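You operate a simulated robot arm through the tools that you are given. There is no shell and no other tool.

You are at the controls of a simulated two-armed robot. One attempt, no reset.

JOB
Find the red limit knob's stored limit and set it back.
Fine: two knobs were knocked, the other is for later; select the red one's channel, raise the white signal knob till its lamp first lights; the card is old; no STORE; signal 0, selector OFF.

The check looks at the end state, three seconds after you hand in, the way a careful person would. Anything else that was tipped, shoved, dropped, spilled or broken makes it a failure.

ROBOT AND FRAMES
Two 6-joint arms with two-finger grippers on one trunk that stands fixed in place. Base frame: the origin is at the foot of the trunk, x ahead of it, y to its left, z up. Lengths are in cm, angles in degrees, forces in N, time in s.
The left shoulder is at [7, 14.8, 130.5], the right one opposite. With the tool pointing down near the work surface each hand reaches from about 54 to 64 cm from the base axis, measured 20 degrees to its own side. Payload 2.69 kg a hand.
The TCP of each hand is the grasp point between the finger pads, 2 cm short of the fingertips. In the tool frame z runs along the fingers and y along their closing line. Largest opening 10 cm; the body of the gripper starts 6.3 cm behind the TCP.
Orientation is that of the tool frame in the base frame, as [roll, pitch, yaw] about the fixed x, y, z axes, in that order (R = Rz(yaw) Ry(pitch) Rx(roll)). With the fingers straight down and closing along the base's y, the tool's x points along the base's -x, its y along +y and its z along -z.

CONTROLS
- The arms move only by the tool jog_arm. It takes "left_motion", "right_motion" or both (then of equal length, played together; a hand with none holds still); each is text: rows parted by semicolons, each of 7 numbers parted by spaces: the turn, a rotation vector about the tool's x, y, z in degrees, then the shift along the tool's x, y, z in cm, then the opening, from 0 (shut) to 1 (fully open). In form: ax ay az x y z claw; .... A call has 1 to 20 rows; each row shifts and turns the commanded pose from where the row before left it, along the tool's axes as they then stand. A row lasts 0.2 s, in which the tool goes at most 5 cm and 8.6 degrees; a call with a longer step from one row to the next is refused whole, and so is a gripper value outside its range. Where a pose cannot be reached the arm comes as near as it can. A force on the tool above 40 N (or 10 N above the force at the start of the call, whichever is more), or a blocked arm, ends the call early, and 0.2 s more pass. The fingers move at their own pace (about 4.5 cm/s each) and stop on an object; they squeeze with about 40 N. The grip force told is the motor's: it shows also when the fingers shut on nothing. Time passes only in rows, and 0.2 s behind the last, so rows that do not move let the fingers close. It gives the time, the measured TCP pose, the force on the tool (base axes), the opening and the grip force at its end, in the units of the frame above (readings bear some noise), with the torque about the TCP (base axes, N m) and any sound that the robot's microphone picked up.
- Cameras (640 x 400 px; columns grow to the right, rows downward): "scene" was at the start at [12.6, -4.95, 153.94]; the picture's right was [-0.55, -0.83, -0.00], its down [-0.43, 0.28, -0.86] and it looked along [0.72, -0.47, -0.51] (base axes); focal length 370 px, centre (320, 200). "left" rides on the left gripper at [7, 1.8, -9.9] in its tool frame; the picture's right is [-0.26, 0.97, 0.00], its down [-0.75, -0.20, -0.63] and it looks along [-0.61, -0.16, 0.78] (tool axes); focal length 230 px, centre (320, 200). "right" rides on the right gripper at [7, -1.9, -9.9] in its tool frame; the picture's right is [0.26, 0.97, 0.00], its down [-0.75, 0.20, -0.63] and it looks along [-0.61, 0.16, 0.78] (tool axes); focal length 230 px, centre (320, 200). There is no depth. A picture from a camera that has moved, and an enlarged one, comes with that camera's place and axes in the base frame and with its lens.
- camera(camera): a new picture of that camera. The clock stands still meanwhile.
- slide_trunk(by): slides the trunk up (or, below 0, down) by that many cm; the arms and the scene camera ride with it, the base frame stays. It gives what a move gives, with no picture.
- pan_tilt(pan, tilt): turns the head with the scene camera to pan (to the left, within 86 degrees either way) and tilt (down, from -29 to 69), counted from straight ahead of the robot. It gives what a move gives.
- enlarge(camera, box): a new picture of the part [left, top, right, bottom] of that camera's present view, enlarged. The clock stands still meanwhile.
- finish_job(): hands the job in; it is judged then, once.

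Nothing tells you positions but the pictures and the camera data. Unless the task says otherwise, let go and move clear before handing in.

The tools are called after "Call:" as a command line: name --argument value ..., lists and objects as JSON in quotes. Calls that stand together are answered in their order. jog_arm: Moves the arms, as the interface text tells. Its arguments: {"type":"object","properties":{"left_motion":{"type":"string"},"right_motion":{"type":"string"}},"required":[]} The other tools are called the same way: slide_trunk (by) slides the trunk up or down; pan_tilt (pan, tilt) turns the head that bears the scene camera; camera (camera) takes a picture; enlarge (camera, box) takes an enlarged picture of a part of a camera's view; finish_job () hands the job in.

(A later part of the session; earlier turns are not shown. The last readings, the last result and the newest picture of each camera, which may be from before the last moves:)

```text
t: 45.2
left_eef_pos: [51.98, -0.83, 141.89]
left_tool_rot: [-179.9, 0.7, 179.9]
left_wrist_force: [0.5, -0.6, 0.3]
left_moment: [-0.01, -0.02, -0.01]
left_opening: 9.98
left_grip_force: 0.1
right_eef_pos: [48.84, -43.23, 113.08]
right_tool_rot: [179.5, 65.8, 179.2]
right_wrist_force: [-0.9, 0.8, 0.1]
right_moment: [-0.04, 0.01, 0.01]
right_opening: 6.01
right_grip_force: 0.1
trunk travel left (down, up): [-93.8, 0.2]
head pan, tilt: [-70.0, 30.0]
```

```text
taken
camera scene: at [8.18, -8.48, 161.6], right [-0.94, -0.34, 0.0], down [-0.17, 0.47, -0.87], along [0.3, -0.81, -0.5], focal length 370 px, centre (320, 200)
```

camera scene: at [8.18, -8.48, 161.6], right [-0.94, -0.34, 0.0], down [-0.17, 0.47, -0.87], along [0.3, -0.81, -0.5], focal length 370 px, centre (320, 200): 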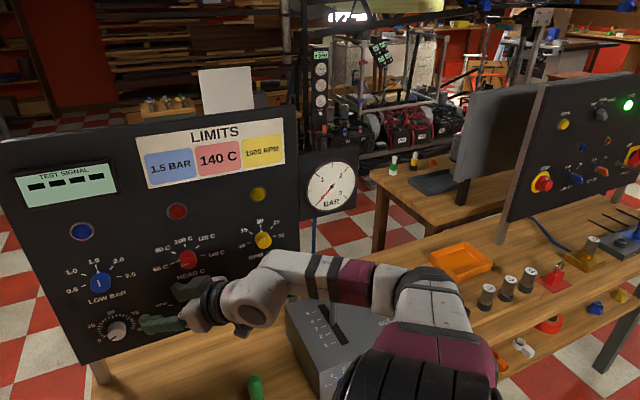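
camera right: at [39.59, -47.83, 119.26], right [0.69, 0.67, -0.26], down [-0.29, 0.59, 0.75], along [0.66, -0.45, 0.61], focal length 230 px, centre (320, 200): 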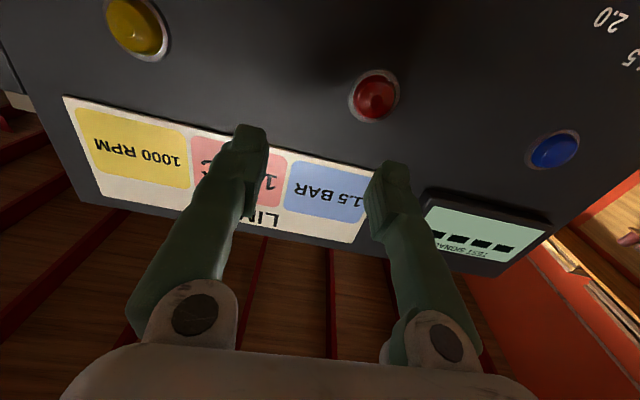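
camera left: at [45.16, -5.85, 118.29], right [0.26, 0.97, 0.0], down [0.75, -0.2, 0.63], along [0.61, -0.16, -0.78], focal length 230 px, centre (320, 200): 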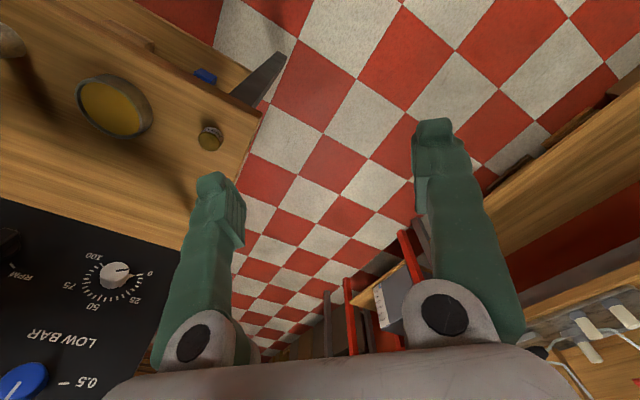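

The arm flipped: the elbow is now low and nothing was refused. I level the hand fully and then move left along the panel front.

Call:
jog_arm --right_motion "0 -8 0 -1 0 0.7 0.6; 0 -8 0 -1 0 0.7 0.6; 0 -8 0 -1 0 0 0.6; 0 0 0 0 2 0 0.6; 0 0 0 0 2 0 0.6; 0 0 0 0 2 0 0.6; 0 0 0 0 2 0 0.6; 0 0 0 0 0 0 0.6"

Call:
camera --camera "scene"

```text
t: 47.0
left_eef_pos: [51.85, -0.77, 142.01]
left_tool_rot: [-179.9, 0.6, 179.9]
left_wrist_force: [-0.8, -0.7, 0.3]
left_moment: [0.03, 0.0, 0.01]
left_opening: 9.99
left_grip_force: 0.1
right_eef_pos: [51.98, -37.5, 113.63]
right_tool_rot: [126.5, 89.6, 126.8]
right_wrist_force: [-0.6, -0.6, -0.8]
right_moment: [0.02, -0.01, -0.03]
right_opening: 6.0
right_grip_force: 0.1
right hand out of reach, approached as far as the arm can: row 1, 2, 5, 6, 7
trunk travel left (down, up): [-93.8, 0.2]
head pan, tilt: [-70.0, 30.0]
```

```text
taken
camera scene: at [8.17, -8.46, 161.6], right [-0.94, -0.34, 0.0], down [-0.17, 0.47, -0.87], along [0.3, -0.81, -0.5], focal length 370 px, centre (320, 200)
```

scene: 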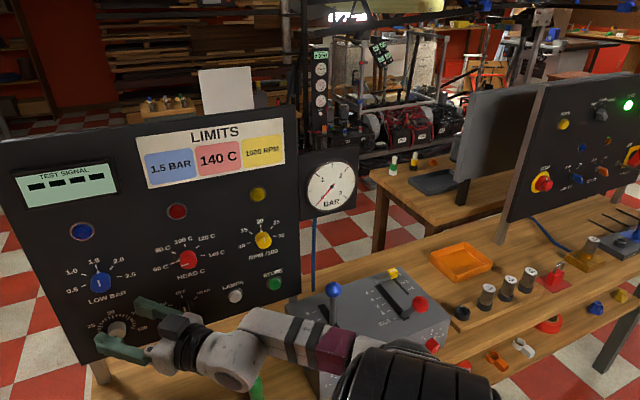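

The hand is level and pointing straight ahead at [52, -37.5, 113.6], elbow low. I test raising it relative to the shoulder and moving further left.

Call:
jog_arm --right_motion "0 0 0 -2 0 0 0.6; 0 0 0 -2 0 0 0.6; 0 0 0 -2 0 0 0.6; 0 0 0 -2 0 0 0.6; 0 0 0 0 2 0 0.6; 0 0 0 0 2 0 0.6; 0 0 0 0 0 0 0.6"

```text
t: 48.6
left_eef_pos: [51.89, -0.77, 141.96]
left_tool_rot: [-179.8, 0.6, 180.0]
left_wrist_force: [0.0, -0.5, 0.9]
left_moment: [-0.02, 0.0, 0.0]
left_opening: 10.0
left_grip_force: 0.0
right_eef_pos: [56.03, -38.16, 117.7]
right_tool_rot: [138.0, 89.6, 138.2]
right_wrist_force: [-0.5, -0.2, -0.1]
right_moment: [0.04, -0.02, 0.0]
right_opening: 5.99
right_grip_force: 0.0
right hand out of reach, approached as far as the arm can: row 1, 2, 3, 4, 5, 6
trunk travel left (down, up): [-93.8, 0.2]
head pan, tilt: [-70.0, 30.0]
```

Only moves toward the shoulder are blocked now (elbow fold limit), so the panel side is open. Before going low, I measure the table items precisely with the head camera.

Call:
pan_tilt --pan -42 --tilt 45

Call:
camera --camera "scene"

Call:
camera --camera "right"

Call:
camera --camera "left"

```text
t: 49.6
left_eef_pos: [51.89, -0.93, 142.0]
left_tool_rot: [-180.0, 0.6, 180.0]
left_wrist_force: [-0.2, 0.0, 0.3]
left_moment: [-0.02, -0.02, 0.01]
left_opening: 9.99
left_grip_force: 0.1
right_eef_pos: [55.99, -38.23, 117.59]
right_tool_rot: [133.9, 89.7, 134.1]
right_wrist_force: [-0.2, 0.1, 0.2]
right_moment: [-0.01, 0.01, 0.02]
right_opening: 6.0
right_grip_force: 0.0
trunk travel left (down, up): [-93.8, 0.2]
head pan, tilt: [-42.0, 45.0]
```

```text
taken
camera scene: at [11.12, -5.45, 159.34], right [-0.67, -0.74, 0.0], down [-0.52, 0.47, -0.71], along [0.53, -0.47, -0.71], focal length 370 px, centre (320, 200)
```

scene: 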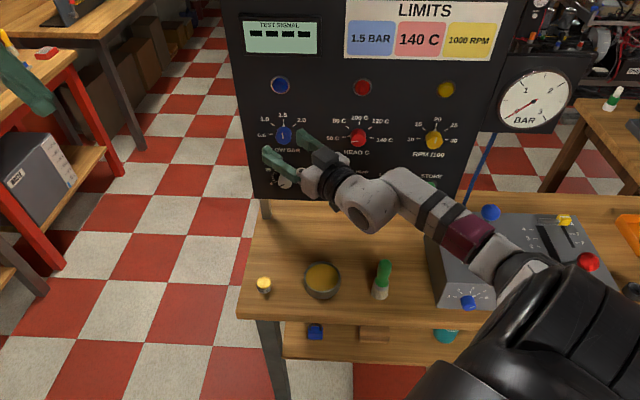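

```text
taken
camera right: at [46.09, -40.02, 110.57], right [-0.01, 0.97, -0.25], down [-0.63, 0.19, 0.75], along [0.78, 0.16, 0.61], focal length 230 px, centre (320, 200)
```

right: 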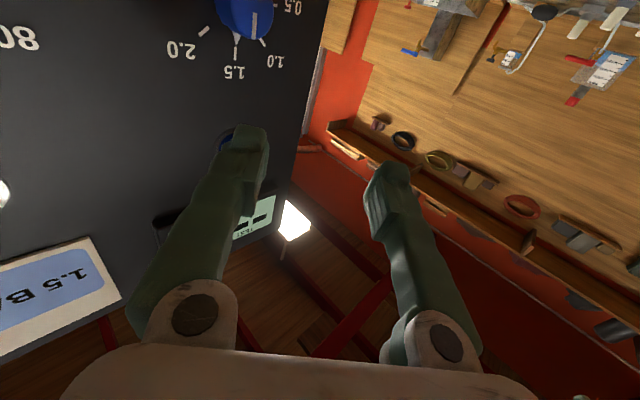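

```text
taken
camera left: at [44.87, 1.11, 151.7], right [0.26, 0.97, 0.0], down [0.74, -0.2, 0.64], along [0.62, -0.17, -0.77], focal length 230 px, centre (320, 200)
```

left: 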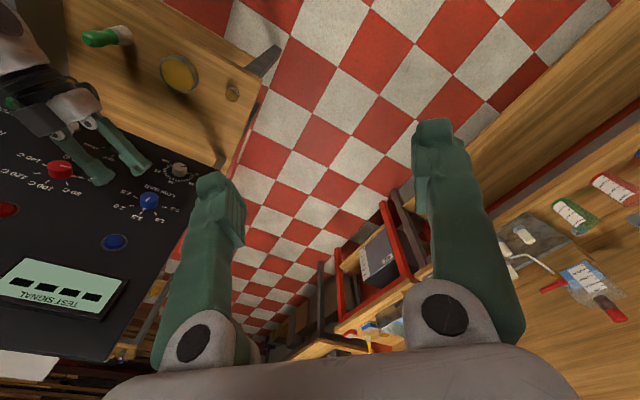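

Table items: table z≈83, bowl rim ≈87.5, jar top ≈88.5, green bottle top ≈95.5, lever box farther right. The left-hand camera also has a fine view of display, lamps and knobs. Now I yaw the right hand to face the panel squarely, turning about the wrist.

Call:
jog_arm --right_motion "7.5 0 0 0 -2.45 0 0.6; 7.5 0 0 0 -2.45 0 0.6; 7.5 0 0 0 -2.45 0 0.6; 7.5 0 0 0 -2.45 0 0.6; 7.5 0 0 0 -2.45 0 0.6; 7.5 0 0 0 -2.45 0 0.6; 0 0 0 0 0 0 0.6"

Call:
camera --camera "scene"

Call:
camera --camera "right"

```text
t: 50.2
left_eef_pos: [51.29, -0.29, 142.21]
left_tool_rot: [-179.6, 0.8, 180.0]
left_wrist_force: [-0.7, 0.5, 1.0]
left_moment: [-0.02, -0.07, 0.0]
left_opening: 9.99
left_grip_force: 0.0
right_eef_pos: [59.04, -49.35, 114.11]
right_tool_rot: [-4.4, 89.5, -20.2]
right_wrist_force: [0.7, 1.1, 0.9]
right_moment: [0.0, 0.04, -0.05]
right_opening: 6.01
right_grip_force: 0.0
right hand out of reach, approached as far as the arm can: row 1, 2, 3
trunk travel left (down, up): [-93.8, 0.2]
head pan, tilt: [-42.0, 45.0]
stopped in row 3 (right hand): the force on the tool passed its limit at 146 N (the readings are from after the stop); the commanded pose is now the measured one
```

```text
taken
camera scene: at [10.33, -4.92, 159.41], right [-0.67, -0.74, 0.0], down [-0.52, 0.47, -0.71], along [0.53, -0.47, -0.7], focal length 370 px, centre (320, 200)
```

scene: 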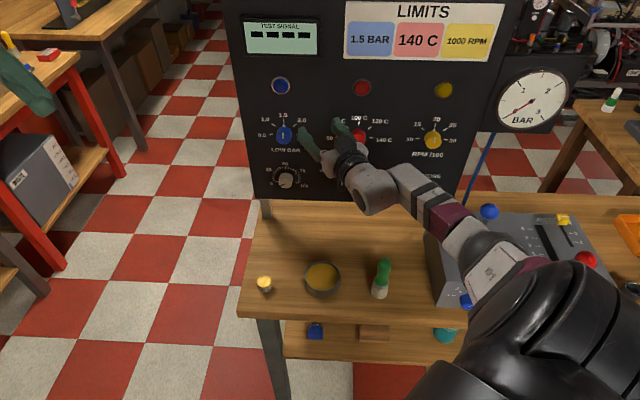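

```text
taken
camera right: at [49.18, -48.46, 107.1], right [0.26, 0.93, -0.26], down [-0.56, 0.37, 0.74], along [0.79, -0.05, 0.62], focal length 230 px, centre (320, 200)
```

right: 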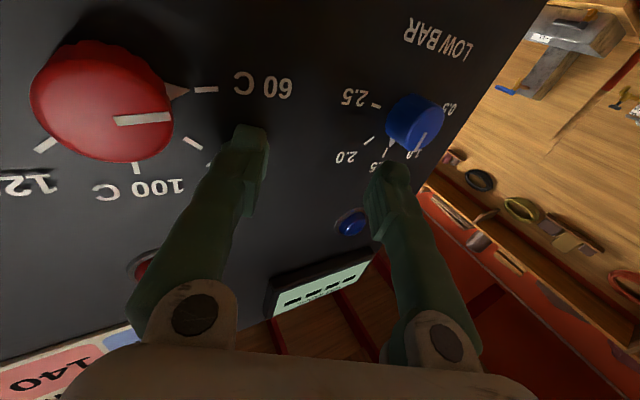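

The reach limit made the hand lurch forward and a fingertip pressed on the blank panel area between the blue and red dials (stopped by force). The red pointer still reads 60. I back straight off the panel in small steps and check nothing moved.

Call:
jog_arm --right_motion "0 0 0 0 0.49 -0.87 0.6; 0 0 0 0 0.49 -0.87 0.6; 0 0 0 0 0.49 -0.87 0.6; 0 0 0 0 0 0 0.6"

Call:
camera --camera "scene"

Call:
camera --camera "left"

```text
t: 51.2
left_eef_pos: [51.93, -0.8, 141.95]
left_tool_rot: [-179.9, 0.6, 179.9]
left_wrist_force: [0.0, -0.2, -0.9]
left_moment: [-0.02, 0.01, 0.01]
left_opening: 10.03
left_grip_force: 0.1
right_eef_pos: [58.49, -49.57, 112.61]
right_tool_rot: [19.9, 89.8, 4.4]
right_wrist_force: [-1.0, -1.0, -0.4]
right_moment: [-0.01, -0.01, 0.0]
right_opening: 5.95
right_grip_force: 0.1
right hand out of reach, approached as far as the arm can: row 1, 2, 3
trunk travel left (down, up): [-93.8, 0.2]
head pan, tilt: [-42.0, 45.0]
```

```text
taken
camera scene: at [11.13, -5.42, 159.34], right [-0.67, -0.74, 0.0], down [-0.53, 0.47, -0.71], along [0.53, -0.47, -0.71], focal length 370 px, centre (320, 200)
```

scene: 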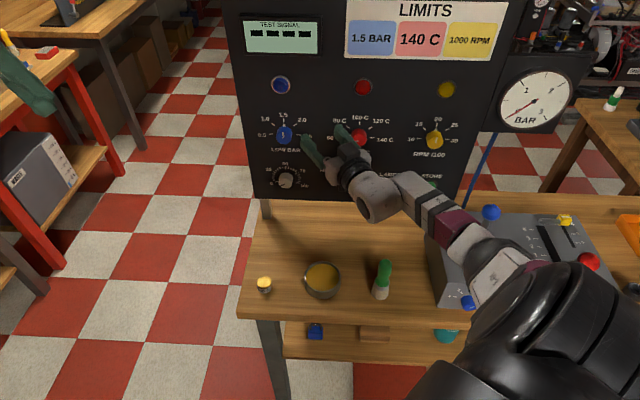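

```text
taken
camera left: at [44.89, 1.14, 151.64], right [0.26, 0.97, 0.0], down [0.74, -0.2, 0.64], along [0.62, -0.16, -0.77], focal length 230 px, centre (320, 200)
```

left: 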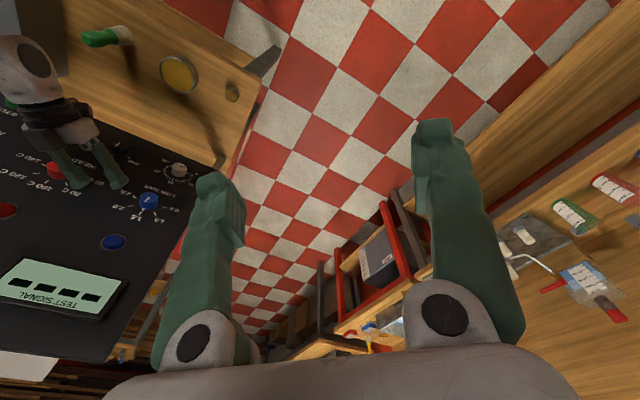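

The panel and dials are unchanged. The wrist can't bend right through straight, so I first back away with the hand bent downward (away from the panel), and will then yaw and level it from there.

Call:
jog_arm --right_motion "0 7.5 0 2.52 0 -1 0.6; 0 7.5 0 2.65 0 -0.98 0.6; 0 7.5 0 2.77 0 -0.95 0.6; 0 7.5 0 2.89 0 -0.9 0.6; 0 7.5 0 3 0 -0.83 0.6; 0 7.5 0 3.11 0 -0.75 0.6; 0 0 0 0 0 0 0.6"

Call:
camera --camera "scene"

```text
t: 52.9
left_eef_pos: [52.01, -0.84, 141.92]
left_tool_rot: [-179.9, 0.6, 179.9]
left_wrist_force: [-0.2, 0.3, -1.0]
left_moment: [0.03, -0.02, 0.0]
left_opening: 9.98
left_grip_force: 0.0
right_eef_pos: [48.29, -46.89, 98.72]
right_tool_rot: [-180.0, 45.1, 164.1]
right_wrist_force: [0.4, 0.4, 0.4]
right_moment: [0.0, -0.01, 0.03]
right_opening: 5.98
right_grip_force: 0.1
trunk travel left (down, up): [-93.8, 0.2]
head pan, tilt: [-42.0, 45.0]
```

```text
taken
camera scene: at [11.17, -5.44, 159.33], right [-0.67, -0.74, 0.0], down [-0.53, 0.47, -0.71], along [0.53, -0.47, -0.71], focal length 370 px, centre (320, 200)
```

scene: 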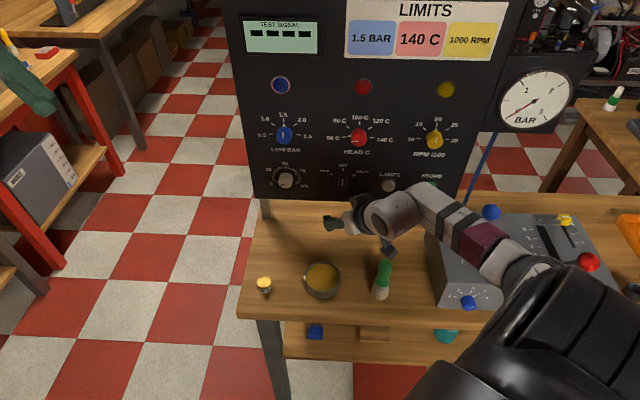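

The hand is bent down without trouble at [48.3, -46.9, 98.7], but its camera is just above the green bottle. I lift 5 cm, draw back 3 cm from the panel, then yaw right 29° in the bent posture.

Call:
jog_arm --right_motion "0 0 0 -1.77 0 -1.77 0.6; 0 0 0 -1.77 0 -1.77 0.6; 0 0 0 0.93 0.73 -0.93 0.6; 0 0 0 0.93 0.73 -0.93 0.6; 5.13 0 5.13 0 -1.68 0 0.6; 5.13 0 5.13 0 -1.68 0 0.6; 5.13 0 5.13 0 -1.68 0 0.6; 5.13 0 5.13 0 -1.68 0 0.6; 0 0 0 0 0 0 0.6"

Call:
camera --camera "scene"

```text
t: 54.9
left_eef_pos: [51.95, -0.76, 141.88]
left_tool_rot: [-179.9, 0.5, 179.9]
left_wrist_force: [0.2, 0.6, 0.4]
left_moment: [-0.01, 0.02, 0.03]
left_opening: 10.01
left_grip_force: 0.0
right_eef_pos: [43.28, -50.73, 103.55]
right_tool_rot: [179.8, 45.1, 135.0]
right_wrist_force: [0.2, -0.3, -0.1]
right_moment: [-0.02, 0.0, -0.01]
right_opening: 5.99
right_grip_force: 0.0
trunk travel left (down, up): [-93.8, 0.2]
head pan, tilt: [-42.0, 45.0]
```

```text
taken
camera scene: at [11.16, -5.44, 159.33], right [-0.67, -0.74, 0.0], down [-0.53, 0.47, -0.71], along [0.53, -0.47, -0.71], focal length 370 px, centre (320, 200)
```

scene: 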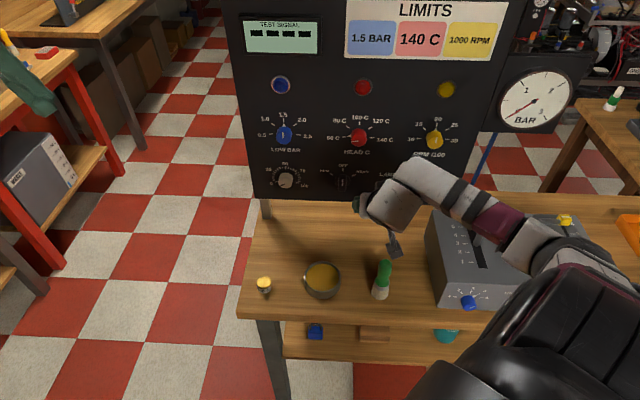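

Good, no refusals: hand at [43.3, -50.7, 103.6] facing the panel azimuth, 45° down. I level it in stages, watching for any reach warnings.

Call:
jog_arm --right_motion "0 -7.5 0 -2.45 0 0 0.6; 0 -7.5 0 -2.45 0 0 0.6; 0 0 0 0 0 0 0.6"

```text
t: 55.6
left_eef_pos: [51.94, -0.87, 141.81]
left_tool_rot: [-180.0, 0.4, 179.9]
left_wrist_force: [-0.1, 0.7, -0.2]
left_moment: [-0.01, 0.05, 0.0]
left_opening: 9.99
left_grip_force: 0.0
right_eef_pos: [45.1, -56.24, 111.58]
right_tool_rot: [179.2, 58.8, 135.0]
right_wrist_force: [0.0, 0.1, -1.1]
right_moment: [0.0, 0.01, 0.02]
right_opening: 6.0
right_grip_force: 0.0
right hand out of reach, approached as far as the arm can: row 1, 2
trunk travel left (down, up): [-93.8, 0.2]
head pan, tilt: [-42.0, 45.0]
```

Some reach limits appear while leveling. Let me look at the arm's shape.

Call:
camera --camera "scene"

Call:
camera --camera "left"

```text
taken
camera scene: at [11.16, -5.43, 159.33], right [-0.67, -0.74, 0.0], down [-0.53, 0.47, -0.71], along [0.53, -0.47, -0.71], focal length 370 px, centre (320, 200)
```

scene: 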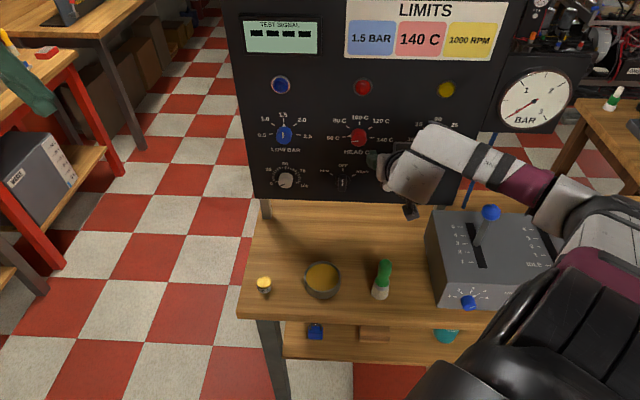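

```text
taken
camera left: at [44.93, 1.12, 151.62], right [0.26, 0.97, 0.0], down [0.74, -0.2, 0.64], along [0.61, -0.17, -0.77], focal length 230 px, centre (320, 200)
```

left: 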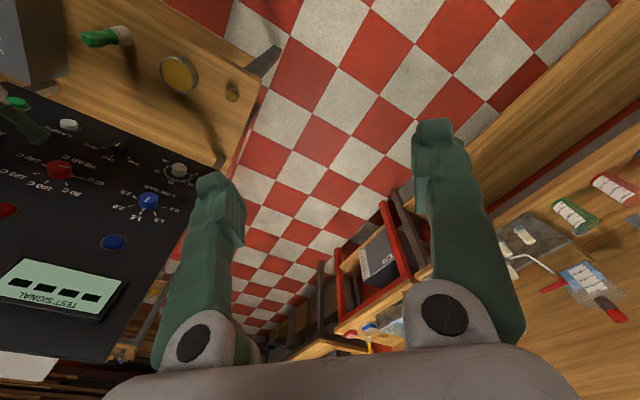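

The limit now is elbow folding (wrist too near the shoulder). Being lower relative to the shoulder gives more room, so I move left 9 cm (away from over the green bottle), then down, then level there.

Call:
jog_arm --right_motion "0 0 0 0 2.2 0 0.6; 0 0 0 0 2.2 0 0.6; 0 0 0 1 2.2 0.6 0.6; 0 0 0 1.7 2.2 1 0.6; 0 0 0 2.2 0 1.3 0.6; 0 0 0 2.2 0 1.3 0.6; 0 0 0 2.2 0 1.3 0.6; 0 0 0 0 0 0 0.6"

Call:
camera --camera "scene"

```text
t: 57.5
left_eef_pos: [52.03, -0.84, 141.83]
left_tool_rot: [-179.8, 0.5, 180.0]
left_wrist_force: [0.1, 0.0, -0.1]
left_moment: [-0.02, 0.01, 0.02]
left_opening: 10.01
left_grip_force: 0.0
right_eef_pos: [47.82, -58.56, 110.65]
right_tool_rot: [179.3, 59.4, 135.1]
right_wrist_force: [0.2, -0.1, -0.2]
right_moment: [0.0, 0.0, -0.02]
right_opening: 6.0
right_grip_force: 0.1
right hand out of reach, approached as far as the arm can: row 1, 2, 3, 4, 5, 6, 7
trunk travel left (down, up): [-93.8, 0.2]
head pan, tilt: [-42.0, 45.0]
```

```text
taken
camera scene: at [11.14, -5.43, 159.34], right [-0.67, -0.74, 0.0], down [-0.53, 0.47, -0.71], along [0.53, -0.47, -0.71], focal length 370 px, centre (320, 200)
```

scene: 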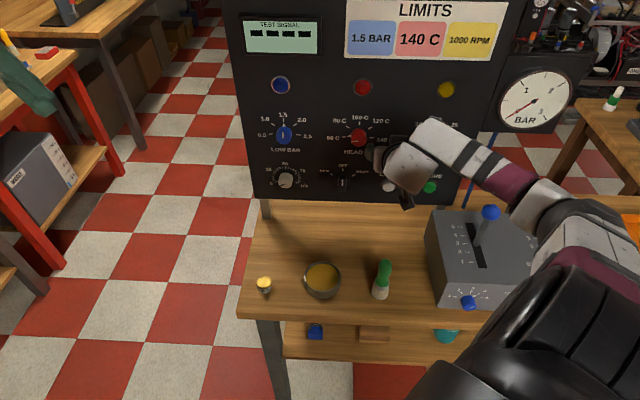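

The forearm-roll joint is at its stop on this side; the right-bend posture is reachable the other way round (swirling the hand via down → left → up → right). First I bend the hand back down and away from the panel.

Call:
jog_arm --right_motion "0 7.5 0 2.45 0 -0.5 0.6; 0 7.5 0 2.45 0 -0.5 0.6; 0 7.5 0 2.45 0.3 -0.5 0.6; -4.6 0 -6 0 1.8 0 0.6; -4.6 0 -6 0 1.8 0 0.6; -4.6 0 -6 0 1.8 0 0.6; 0 0 0 0 0 0 0.6"

Call:
camera --camera "scene"

```text
t: 59.0
left_eef_pos: [52.01, -0.73, 141.9]
left_tool_rot: [-179.9, 0.5, 179.9]
left_wrist_force: [0.0, -0.4, 0.6]
left_moment: [-0.02, 0.0, 0.01]
left_opening: 9.96
left_grip_force: 0.0
right_eef_pos: [47.58, -49.81, 105.75]
right_tool_rot: [179.9, 37.7, 157.9]
right_wrist_force: [-1.0, 0.0, 0.3]
right_moment: [-0.01, -0.01, 0.01]
right_opening: 6.0
right_grip_force: 0.0
trunk travel left (down, up): [-93.8, 0.2]
head pan, tilt: [-42.0, 45.0]
```

```text
taken
camera scene: at [11.14, -5.43, 159.34], right [-0.67, -0.74, 0.0], down [-0.53, 0.47, -0.71], along [0.53, -0.47, -0.71], focal length 370 px, centre (320, 200)
```

scene: 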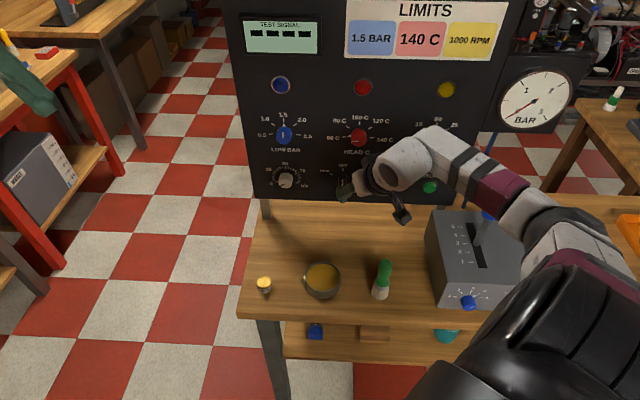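

No refusals now. I yaw the bent hand to straight ahead and shift it left and forward, ready for the swirl.

Call:
jog_arm --right_motion "-4.49 0 -5.81 -0.26 3.3 1.3 0.6; -4.49 0 -5.81 -0.26 3.3 1.3 0.6; -4.49 0 -5.81 -0.26 3.3 1.3 0.6; 0 7.7 0 2 0 -0.5 0.6; 0 0 0 0 0 0 0.6"

```text
t: 60.2
left_eef_pos: [52.03, -0.97, 141.81]
left_tool_rot: [180.0, 0.4, 179.8]
left_wrist_force: [0.9, 0.4, 0.2]
left_moment: [0.02, 0.01, -0.03]
left_opening: 10.01
left_grip_force: 0.1
right_eef_pos: [47.26, -36.96, 105.53]
right_tool_rot: [-180.0, 29.8, 179.6]
right_wrist_force: [-0.5, -0.7, -0.1]
right_moment: [0.02, 0.03, -0.01]
right_opening: 6.0
right_grip_force: 0.1
right hand out of reach, approached as far as the arm can: row 2, 3, 4
trunk travel left (down, up): [-93.8, 0.2]
head pan, tilt: [-42.0, 45.0]
```

Slight limit touch, as expected there. Now I start the swirl: rotating the hand about the forward axis (down → left), wrist held in place.

Call:
jog_arm --right_motion "-7.27 0 4.2 0 2.39 0 0.6; -7.27 0 4.2 0 2.39 0 0.6; -7.27 0 4.2 0 2.39 0 0.6; -7.27 0 4.2 0 2.39 0 0.6; -7.27 0 4.2 0 2.39 0 0.6; -7.27 0 4.2 0 2.39 0 0.6; 0 0 0 0 0 0 0.6"

Call:
camera --camera "scene"

```text
t: 61.9
left_eef_pos: [51.83, -0.8, 141.83]
left_tool_rot: [-179.9, 0.5, 179.9]
left_wrist_force: [0.0, 0.2, -0.2]
left_moment: [-0.02, -0.02, 0.03]
left_opening: 9.99
left_grip_force: 0.0
right_eef_pos: [47.01, -23.75, 110.73]
right_tool_rot: [125.6, 18.5, 155.8]
right_wrist_force: [0.1, 0.1, 0.7]
right_moment: [-0.01, -0.01, 0.03]
right_opening: 5.98
right_grip_force: 0.1
trunk travel left (down, up): [-93.8, 0.2]
head pan, tilt: [-42.0, 45.0]
```

```text
taken
camera scene: at [11.13, -5.41, 159.34], right [-0.67, -0.74, 0.0], down [-0.53, 0.47, -0.71], along [0.53, -0.47, -0.71], focal length 370 px, centre (320, 200)
```

scene: 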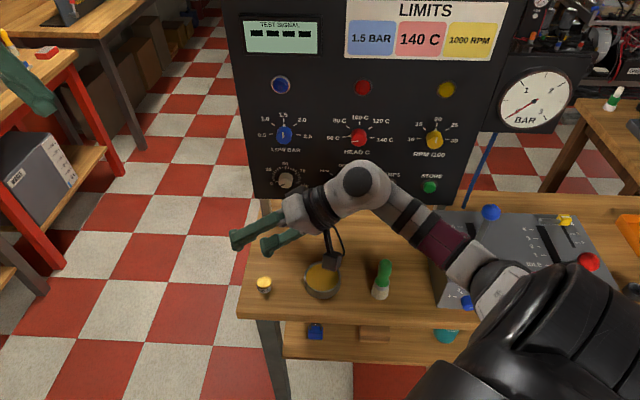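

The swirl works freely. I continue it: left → up.

Call:
jog_arm --right_motion "-7.27 0 4.2 0 2.39 0 0.6; -7.27 0 4.2 0 2.39 0 0.6; -7.27 0 4.2 0 2.39 0 0.6; -7.27 0 4.2 0 2.39 0 0.6; -7.27 0 4.2 0 2.39 0 0.6; -7.27 0 4.2 0 2.39 0 0.6; -7.27 0 4.2 0 2.39 0 0.6; -7.27 0 4.2 0 2.39 0 0.6; 0 0 0 0 0 0 0.6"

Call:
camera --camera "scene"

```text
t: 63.9
left_eef_pos: [51.86, -0.84, 141.94]
left_tool_rot: [-179.9, 0.5, 179.9]
left_wrist_force: [-0.3, -0.8, 0.2]
left_moment: [0.0, -0.03, 0.02]
left_opening: 9.99
left_grip_force: 0.0
right_eef_pos: [47.2, -20.69, 128.19]
right_tool_rot: [65.6, -13.6, 152.8]
right_wrist_force: [-0.4, -0.9, -0.4]
right_moment: [0.0, 0.04, -0.01]
right_opening: 6.01
right_grip_force: 0.0
trunk travel left (down, up): [-93.8, 0.2]
head pan, tilt: [-42.0, 45.0]
```

```text
taken
camera scene: at [11.12, -5.43, 159.34], right [-0.67, -0.74, 0.0], down [-0.53, 0.47, -0.71], along [0.53, -0.47, -0.71], focal length 370 px, centre (320, 200)
```

scene: 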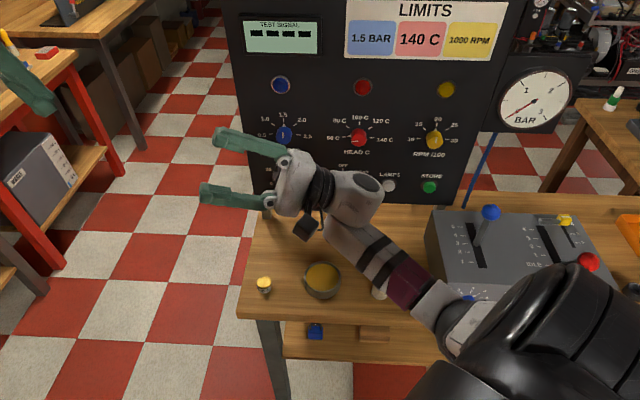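

Still free; the hand points left and slightly up. I continue toward up and then right, watching clearance to the panel.

Call:
jog_arm --right_motion "-7.27 0 4.2 0 2.39 0 0.6; -7.27 0 4.2 0 2.39 0 0.6; -7.27 0 4.2 0 2.39 0 0.6; -7.27 0 4.2 0 2.39 0 0.6; -7.27 0 4.2 0 2.39 0 0.6; -7.27 0 4.2 0 2.39 0 0.6; -7.27 0 4.2 0 2.39 0 0.6; -7.27 0 4.2 0 2.39 0 0.6; 0 0 0 0 0 0 0.6"

Call:
camera --camera "scene"

```text
t: 65.8
left_eef_pos: [51.96, -0.77, 141.98]
left_tool_rot: [-180.0, 0.5, 179.9]
left_wrist_force: [1.1, -0.8, -0.2]
left_moment: [0.0, 0.01, 0.03]
left_opening: 10.02
left_grip_force: 0.1
right_eef_pos: [42.04, -23.74, 139.98]
right_tool_rot: [-5.2, -30.0, -177.4]
right_wrist_force: [-0.5, 0.0, 0.6]
right_moment: [-0.03, -0.02, 0.0]
right_opening: 6.0
right_grip_force: 0.1
right hand out of reach, approached as far as the arm can: row 4, 5, 6, 7, 8
trunk travel left (down, up): [-93.8, 0.2]
head pan, tilt: [-42.0, 45.0]
```

```text
taken
camera scene: at [11.16, -5.4, 159.34], right [-0.67, -0.74, 0.0], down [-0.53, 0.47, -0.71], along [0.53, -0.47, -0.71], focal length 370 px, centre (320, 200)
```

scene: 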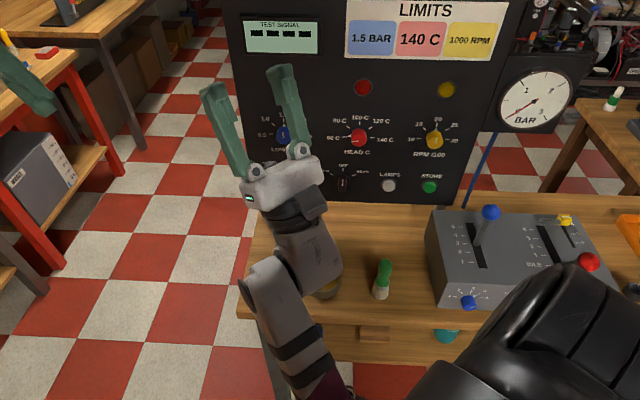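

The forearm-roll joint also stops on the far side, so a straight-on (45°) approach isn't available; but a hand pointing about 20° right of ahead, fingers closing vertically, is. I swirl back from up toward left.

Call:
jog_arm --right_motion "7.1 0 -4.1 0 -2.39 0 0.6; 7.1 0 -4.1 0 -2.39 0 0.6; 7.1 0 -4.1 0 -2.39 0 0.6; 7.1 0 -4.1 0 -2.39 0 0.6; 7.1 0 -4.1 0 -2.39 0 0.6; 0 0 0 0 0 0 0.6"

```text
t: 67.2
left_eef_pos: [52.01, -0.75, 141.74]
left_tool_rot: [-179.9, 0.6, 179.9]
left_wrist_force: [-0.5, -0.7, 0.6]
left_moment: [0.03, 0.01, 0.03]
left_opening: 10.0
left_grip_force: 0.1
right_eef_pos: [41.86, -12.16, 137.61]
right_tool_rot: [40.4, -23.8, 161.1]
right_wrist_force: [-0.4, 0.6, 0.1]
right_moment: [0.0, -0.01, -0.01]
right_opening: 5.99
right_grip_force: 0.1
trunk travel left (down, up): [-93.8, 0.2]
head pan, tilt: [-42.0, 45.0]
```

I shift the hand right and forward, clear of the left hand, before finishing the rotation to "left".

Call:
jog_arm --right_motion "0 0 0 -2.2 1.8 -1.4 0.6; 0 0 0 -2.2 1.8 -1.4 0.6; 0 0 0 -2.2 1.8 -1.4 0.6; 0 0 0 -2.2 1.8 -1.4 0.6; 0 0 0 -2.2 1.8 -1.4 0.6; 0 0 0 0 0 0 0.6"

```text
t: 68.7
left_eef_pos: [51.83, -0.73, 141.87]
left_tool_rot: [-179.9, 0.5, 179.9]
left_wrist_force: [2.1, 0.2, 0.7]
left_moment: [-0.03, 0.01, -0.05]
left_opening: 10.02
left_grip_force: 0.1
right_eef_pos: [48.0, -25.36, 134.51]
right_tool_rot: [40.7, -24.4, 161.3]
right_wrist_force: [0.0, 0.3, 0.0]
right_moment: [0.01, -0.01, 0.0]
right_opening: 6.01
right_grip_force: 0.1
right hand out of reach, approached as far as the arm can: row 5
trunk travel left (down, up): [-93.8, 0.2]
head pan, tilt: [-42.0, 45.0]
```

Now the remaining rotation to point left and level, then I will yaw right.

Call:
jog_arm --right_motion "7.1 0 -4.1 0 -2.39 0 0.6; 7.1 0 -4.1 0 -2.39 0 0.6; 7.1 0 -4.1 0 -2.39 0 0.6; 7.1 0 -4.1 0 -2.39 0 0.6; 7.1 0 -4.1 0 -2.39 0 0.6; 7.1 0 -4.1 0 -2.39 0 0.6; 3.9 0 -2.25 0 -1.3 0 0.6; 0 0 0 0 0 0 0.6"

Call:
camera --camera "scene"

```text
t: 70.5
left_eef_pos: [51.91, -0.81, 141.93]
left_tool_rot: [-180.0, 0.5, 179.8]
left_wrist_force: [0.2, -0.1, -0.2]
left_moment: [0.0, -0.03, -0.02]
left_opening: 10.01
left_grip_force: 0.0
right_eef_pos: [48.05, -18.01, 121.4]
right_tool_rot: [90.0, 0.0, 149.9]
right_wrist_force: [-0.8, 0.0, 0.3]
right_moment: [0.0, -0.02, 0.01]
right_opening: 6.0
right_grip_force: 0.1
trunk travel left (down, up): [-93.8, 0.2]
head pan, tilt: [-42.0, 45.0]
```

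```text
taken
camera scene: at [11.14, -5.44, 159.33], right [-0.67, -0.74, 0.0], down [-0.53, 0.47, -0.71], along [0.53, -0.47, -0.71], focal length 370 px, centre (320, 200)
```

scene: 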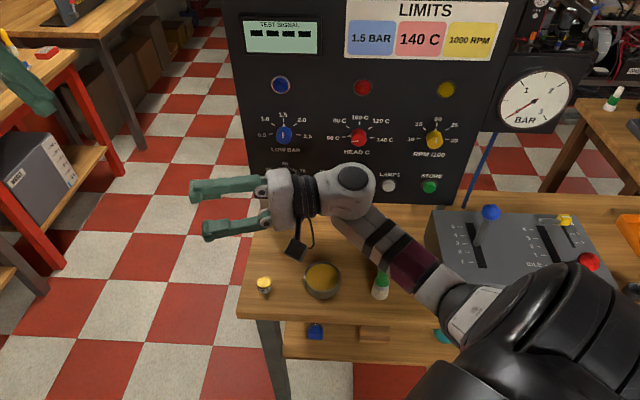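

The hand is exactly level, pointing left, fingers closing vertically. Now I yaw right about the wrist, 7 steps.

Call:
jog_arm --right_motion "0 -8 0 -2.62 0 0 0.6; 0 -8 0 -2.62 0 0 0.6; 0 -8 0 -2.62 0 0 0.6; 0 -8 0 -2.62 0 0 0.6; 0 -8 0 -2.62 0 0 0.6; 0 -8 0 -2.62 0 0 0.6; 0 -8 0 -2.62 0 0 0.6; 0 0 0 0 0 0 0.6"

Call:
camera --camera "scene"

```text
t: 72.2
left_eef_pos: [51.93, -0.76, 141.87]
left_tool_rot: [-179.9, 0.5, -180.0]
left_wrist_force: [-0.3, 0.7, 0.4]
left_moment: [0.01, -0.04, -0.01]
left_opening: 9.98
left_grip_force: 0.1
right_eef_pos: [58.05, -30.26, 121.6]
right_tool_rot: [90.9, 0.1, 98.5]
right_wrist_force: [-0.1, -0.5, 0.2]
right_moment: [0.03, -0.04, 0.01]
right_opening: 5.99
right_grip_force: 0.1
right hand out of reach, approached as far as the arm can: row 7
trunk travel left (down, up): [-93.8, 0.2]
head pan, tilt: [-42.0, 45.0]
```

```text
taken
camera scene: at [11.14, -5.4, 159.34], right [-0.67, -0.74, 0.0], down [-0.53, 0.47, -0.71], along [0.53, -0.47, -0.71], focal length 370 px, centre (320, 200)
```

scene: 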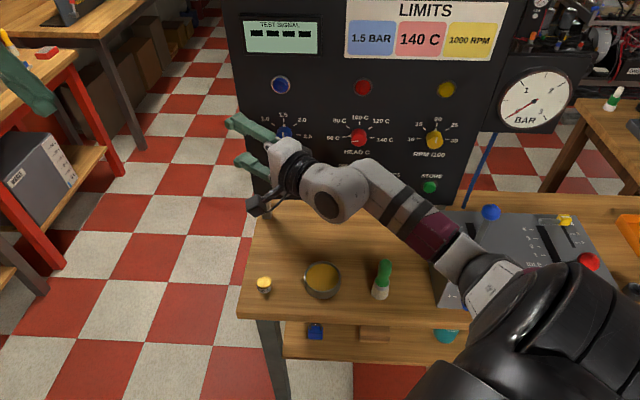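

The hand is at [58, -30.3, 121.6] pointing 8° left of straight ahead, elbow low. I lower the trunk 16 cm so the hand comes down toward knob height with the forearm able to tilt up.

Call:
slide_trunk --by -16

Call:
camera --camera "scene"

Call:
camera --camera "left"

```text
t: 74.1
left_eef_pos: [51.91, -0.82, 125.89]
left_tool_rot: [-179.9, 0.5, -179.9]
left_wrist_force: [0.5, 0.6, -0.2]
left_moment: [-0.01, 0.01, -0.02]
left_opening: 9.99
left_grip_force: 0.0
right_eef_pos: [58.18, -30.14, 105.6]
right_tool_rot: [91.0, 0.0, 98.4]
right_wrist_force: [0.0, -0.7, 0.1]
right_moment: [0.02, 0.02, -0.02]
right_opening: 5.98
right_grip_force: 0.2
trunk travel left (down, up): [-77.8, 16.2]
head pan, tilt: [-42.0, 45.0]
```

```text
taken
camera scene: at [11.13, -5.42, 143.34], right [-0.67, -0.74, 0.0], down [-0.53, 0.47, -0.71], along [0.53, -0.47, -0.71], focal length 370 px, centre (320, 200)
```

scene: 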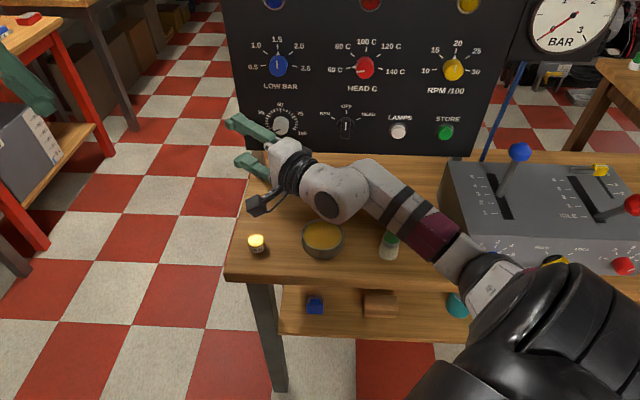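

```text
taken
camera left: at [44.9, 1.13, 135.64], right [0.26, 0.97, 0.0], down [0.74, -0.2, 0.64], along [0.61, -0.17, -0.77], focal length 230 px, centre (320, 200)
```

left: 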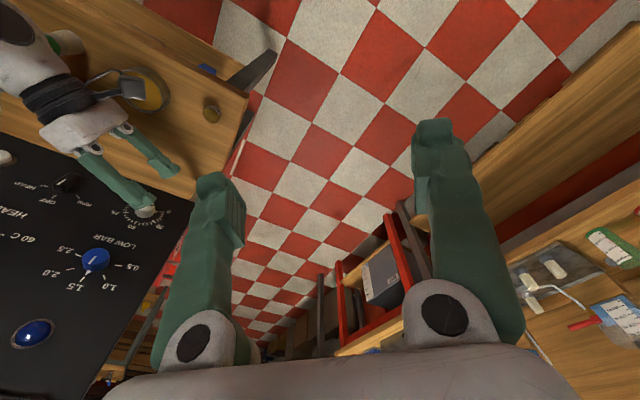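

Good view. I'll operate the selector by poking its upper end with closed fingers. First I close the gripper and slide the hand right, staying ~10 cm in front of the panel at z≈107.

Call:
jog_arm --right_motion "0 0 0 -2.6 0.3 -1.4 0.3; 0 0 0 -2.6 0.3 -1.4 0; 0 0 0 -2.6 0.3 -1.4 0; 0 0 0 -2.6 0.3 -1.4 0; 0 0 0 -2.6 0.3 -1.4 0; 0 0 0 -2.6 0 -1.3 0; 0 0 0 0 0 0 0"

Call:
pan_tilt --pan -42 --tilt 35

Call:
camera --camera "scene"

```text
t: 75.7
left_eef_pos: [51.94, -0.89, 125.97]
left_tool_rot: [-179.9, 0.5, 179.9]
left_wrist_force: [0.2, -0.2, 0.5]
left_moment: [-0.03, -0.01, 0.01]
left_opening: 9.99
left_grip_force: 0.1
right_eef_pos: [54.1, -44.16, 109.11]
right_tool_rot: [91.4, 0.0, 98.3]
right_wrist_force: [0.0, 0.0, 0.2]
right_moment: [-0.03, 0.0, -0.01]
right_opening: 0.0
right_grip_force: 29.9
right hand out of reach, approached as far as the arm can: row 5, 6
trunk travel left (down, up): [-77.8, 16.2]
head pan, tilt: [-42.0, 45.0]
```

```text
t: 76.4
left_eef_pos: [51.87, -0.91, 125.87]
left_tool_rot: [-179.9, 0.5, 180.0]
left_wrist_force: [0.6, 0.2, 0.4]
left_moment: [0.03, -0.01, -0.03]
left_opening: 10.0
left_grip_force: 0.0
right_eef_pos: [54.23, -44.09, 109.2]
right_tool_rot: [91.4, 0.0, 98.3]
right_wrist_force: [-0.3, 0.2, 0.5]
right_moment: [-0.02, -0.01, -0.01]
right_opening: 0.0
right_grip_force: 29.2
trunk travel left (down, up): [-77.8, 16.2]
head pan, tilt: [-42.0, 35.0]
```

```text
taken
camera scene: at [11.63, -5.89, 144.81], right [-0.67, -0.74, 0.0], down [-0.43, 0.38, -0.82], along [0.61, -0.55, -0.57], focal length 370 px, centre (320, 200)
```

scene: 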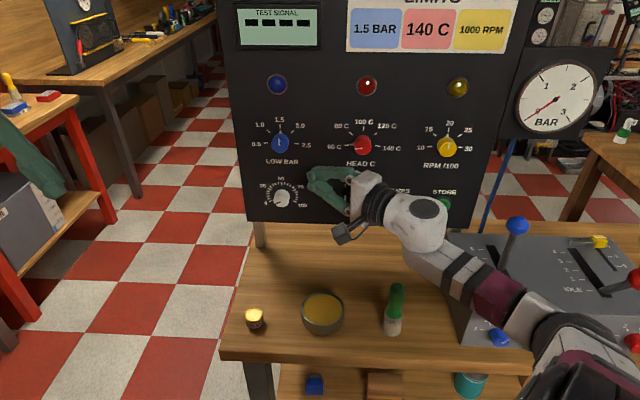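

The hand is at [54.2, -44.1, 109.2] with fingers closed. I pitch it 15° down and yaw right ~22° in place (tips stay ~8 cm from the panel).

Call:
jog_arm --right_motion "7.5 0 0 0 -2.45 0 0; 7.5 0 0 0 -2.45 0 0; 0 -7.24 1.94 -2.37 0 -0.3 0; 0 -7.24 1.94 -2.37 0 -0.3 0; 0 -7.24 1.94 -2.37 0 -0.3 0; 0 0 0 0 0 0 0"

Call:
camera --camera "scene"

```text
t: 77.8
left_eef_pos: [51.89, -0.73, 125.96]
left_tool_rot: [-179.8, 0.5, 179.9]
left_wrist_force: [0.5, -0.3, -0.5]
left_moment: [0.0, -0.01, -0.03]
left_opening: 10.02
left_grip_force: 0.0
right_eef_pos: [53.0, -51.05, 104.71]
right_tool_rot: [105.9, 0.5, 76.0]
right_wrist_force: [0.9, 0.3, 0.5]
right_moment: [-0.03, -0.02, -0.01]
right_opening: 0.0
right_grip_force: 29.9
trunk travel left (down, up): [-77.8, 16.2]
head pan, tilt: [-42.0, 35.0]
```

```text
taken
camera scene: at [11.64, -5.9, 144.82], right [-0.67, -0.74, 0.0], down [-0.43, 0.38, -0.82], along [0.61, -0.55, -0.57], focal length 370 px, centre (320, 200)
```

scene: 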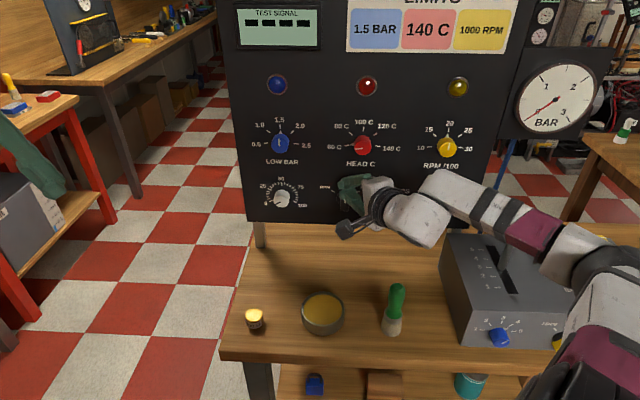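

No refusals at 14° right/16° down. I back off 4 cm and test how much further right it can yaw.

Call:
jog_arm --right_motion "0 0 0 0 0 -2 0; 0 0 0 0 0 -2 0; 0 -7.24 1.94 -2.37 0 -0.3 0; 0 0 0 0 0 0 0"

```text
t: 78.8
left_eef_pos: [51.85, -0.85, 125.87]
left_tool_rot: [-179.8, 0.5, 179.9]
left_wrist_force: [0.1, -0.2, -0.6]
left_moment: [-0.01, 0.0, 0.0]
left_opening: 10.0
left_grip_force: 0.1
right_eef_pos: [49.45, -52.68, 106.23]
right_tool_rot: [106.1, 0.6, 68.4]
right_wrist_force: [-0.4, 1.1, -0.4]
right_moment: [0.02, -0.02, 0.02]
right_opening: 0.0
right_grip_force: 29.1
right hand out of reach, approached as far as the arm can: row 3
trunk travel left (down, up): [-77.8, 16.2]
head pan, tilt: [-42.0, 35.0]
```

The hand is at 22° right, 16° down. Let me look through the right-hand camera at the selector.

Call:
camera --camera "right"

Call:
enlarge --camera "scene" --box '[240, 60, 480, 230]'

Call:
enlarge --camera "left" --box '[0, 60, 220, 360]'

```text
taken
camera right: at [42.76, -42.59, 107.18], right [0.35, 0.15, 0.93], down [-0.79, -0.49, 0.37], along [0.51, -0.86, -0.05], focal length 230 px, centre (320, 200)
```

right: 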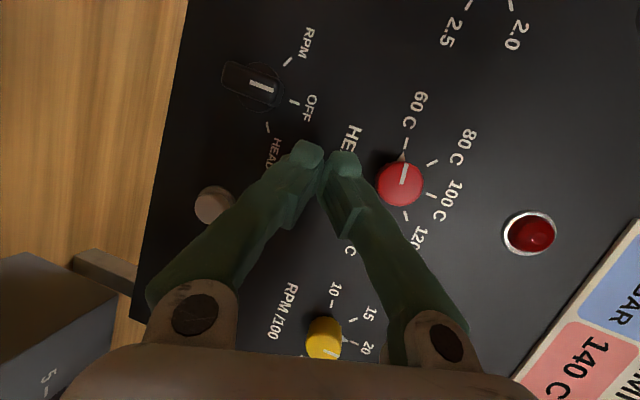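

```text
2.35 times, centred on (360, 145) of scene
camera zoom: at [11.65, -5.9, 144.82], right [-0.67, -0.74, 0.0], down [-0.43, 0.38, -0.82], along [0.61, -0.55, -0.57], focal length 871 px, centre (226, 329)
```

zoom: 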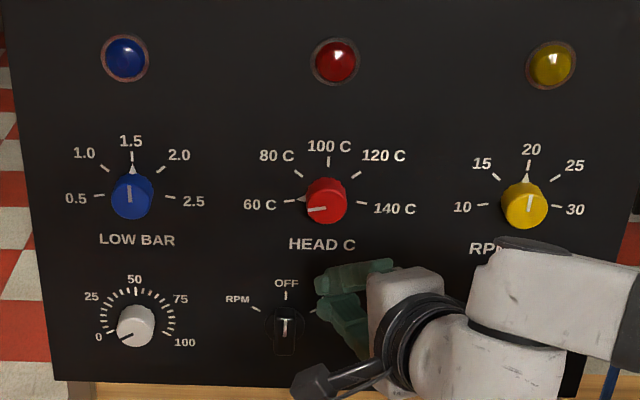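

```text
1.33 times, centred on (110, 210) of left
camera zoom: at [44.91, 1.11, 135.62], right [0.26, 0.97, 0.0], down [0.74, -0.2, 0.64], along [0.61, -0.16, -0.77], focal length 307 px, centre (600, 187)
```

zoom: 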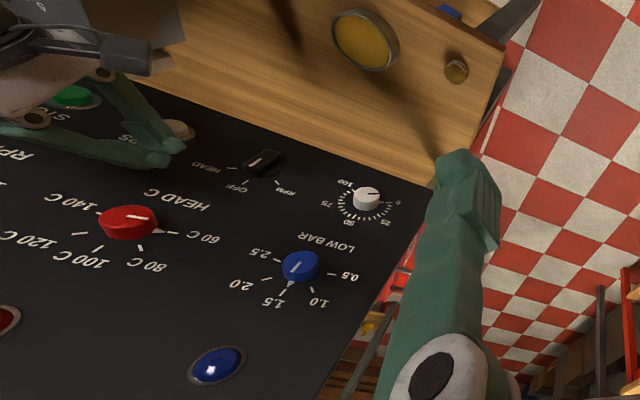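

The selector bar's front face is ~2.5 cm off the panel, spanning z 96.3–100.6 at U≈-2. I bring the closed fingertips to a pre-poke point just left of its upper end, still 2 cm in front.

Call:
jog_arm --right_motion "0 0 0 1.65 -1.18 1.58 0; 0 0 0 1.65 -1.18 1.58 0; 0 0 0 1.65 -1.18 1.58 0; 0 0 0 0 0 0 0"

Call:
camera --camera "right"

Call:
enlarge --camera "scene" --box '[240, 60, 480, 230]'

```text
t: 79.8
left_eef_pos: [51.96, -0.8, 125.86]
left_tool_rot: [-179.9, 0.5, 179.9]
left_wrist_force: [-0.4, 0.1, 0.2]
left_moment: [-0.03, -0.01, 0.02]
left_opening: 9.97
left_grip_force: 0.0
right_eef_pos: [55.13, -49.91, 101.62]
right_tool_rot: [106.2, 0.6, 68.8]
right_wrist_force: [0.4, -0.4, 0.1]
right_moment: [-0.02, 0.0, -0.04]
right_opening: 0.0
right_grip_force: 29.2
right hand out of reach, approached as far as the arm can: row 3
trunk travel left (down, up): [-77.8, 16.2]
head pan, tilt: [-42.0, 35.0]
```

```text
taken
camera right: at [48.21, -39.71, 102.56], right [0.35, 0.15, 0.93], down [-0.78, -0.5, 0.37], along [0.52, -0.85, -0.06], focal length 230 px, centre (320, 200)
```

right: 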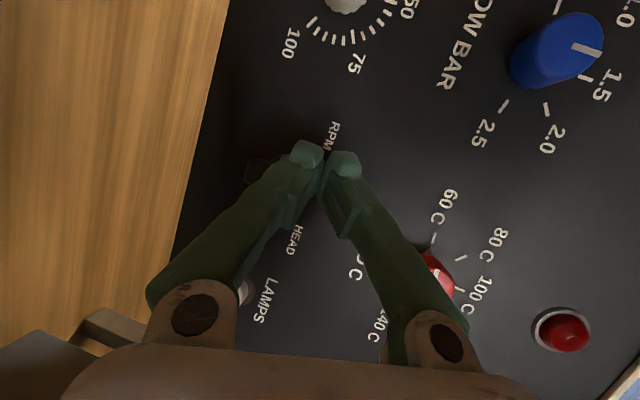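

```text
2.35 times, centred on (360, 145) of scene
camera zoom: at [11.61, -5.9, 144.82], right [-0.67, -0.74, 0.0], down [-0.43, 0.38, -0.82], along [0.61, -0.55, -0.57], focal length 871 px, centre (226, 329)
```

zoom: 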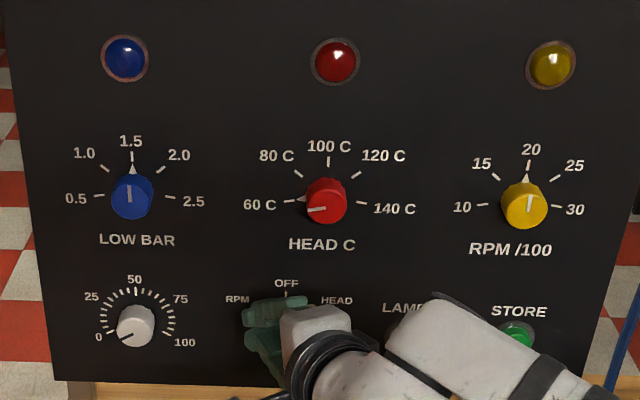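

The tips are just in front and left of the bar. I advance along the fingers 2.4 cm (tip ~2 cm from the panel surface → left of the bar) and lower slightly.

Call:
jog_arm --right_motion "0 0 0 0.3 -0.3 0.8 0; 0 0 0 0.2 -0.2 0.8 0; 0 0 0 0.1 0 0.8 0; 0 0 0 0 0 0 0"

Call:
camera --camera "right"

Call:
enlarge --camera "left" --box '[0, 60, 220, 360]'

```text
t: 80.8
left_eef_pos: [52.04, -0.84, 125.9]
left_tool_rot: [-179.9, 0.5, 179.9]
left_wrist_force: [-0.1, -0.5, 0.4]
left_moment: [0.02, -0.01, 0.0]
left_opening: 9.98
left_grip_force: 0.0
right_eef_pos: [57.34, -50.02, 100.66]
right_tool_rot: [105.8, 0.6, 68.5]
right_wrist_force: [0.2, -1.2, -0.3]
right_moment: [-0.01, 0.0, 0.0]
right_opening: 0.02
right_grip_force: 29.5
trunk travel left (down, up): [-77.8, 16.2]
head pan, tilt: [-42.0, 35.0]
```

```text
taken
camera right: at [50.58, -39.94, 101.44], right [0.34, 0.15, 0.93], down [-0.79, -0.49, 0.37], along [0.51, -0.86, -0.05], focal length 230 px, centre (320, 200)
```

right: 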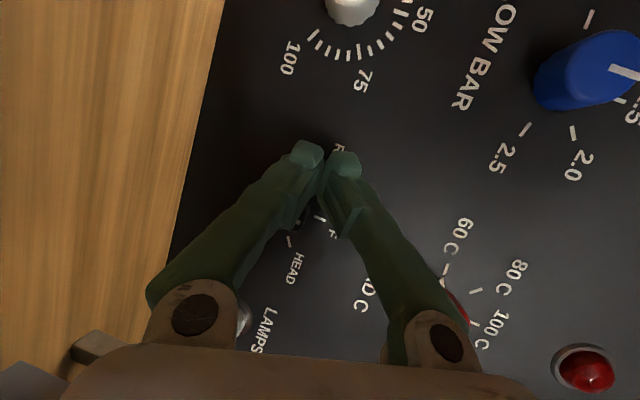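

```text
1.33 times, centred on (110, 210) of left
camera zoom: at [44.91, 1.13, 135.63], right [0.26, 0.97, 0.0], down [0.74, -0.2, 0.64], along [0.61, -0.16, -0.77], focal length 307 px, centre (600, 187)
```

zoom: 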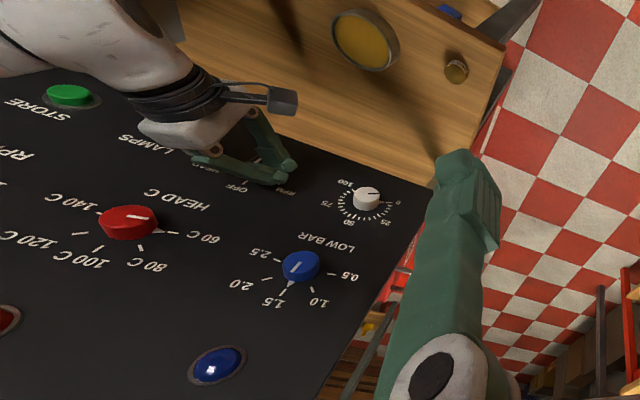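

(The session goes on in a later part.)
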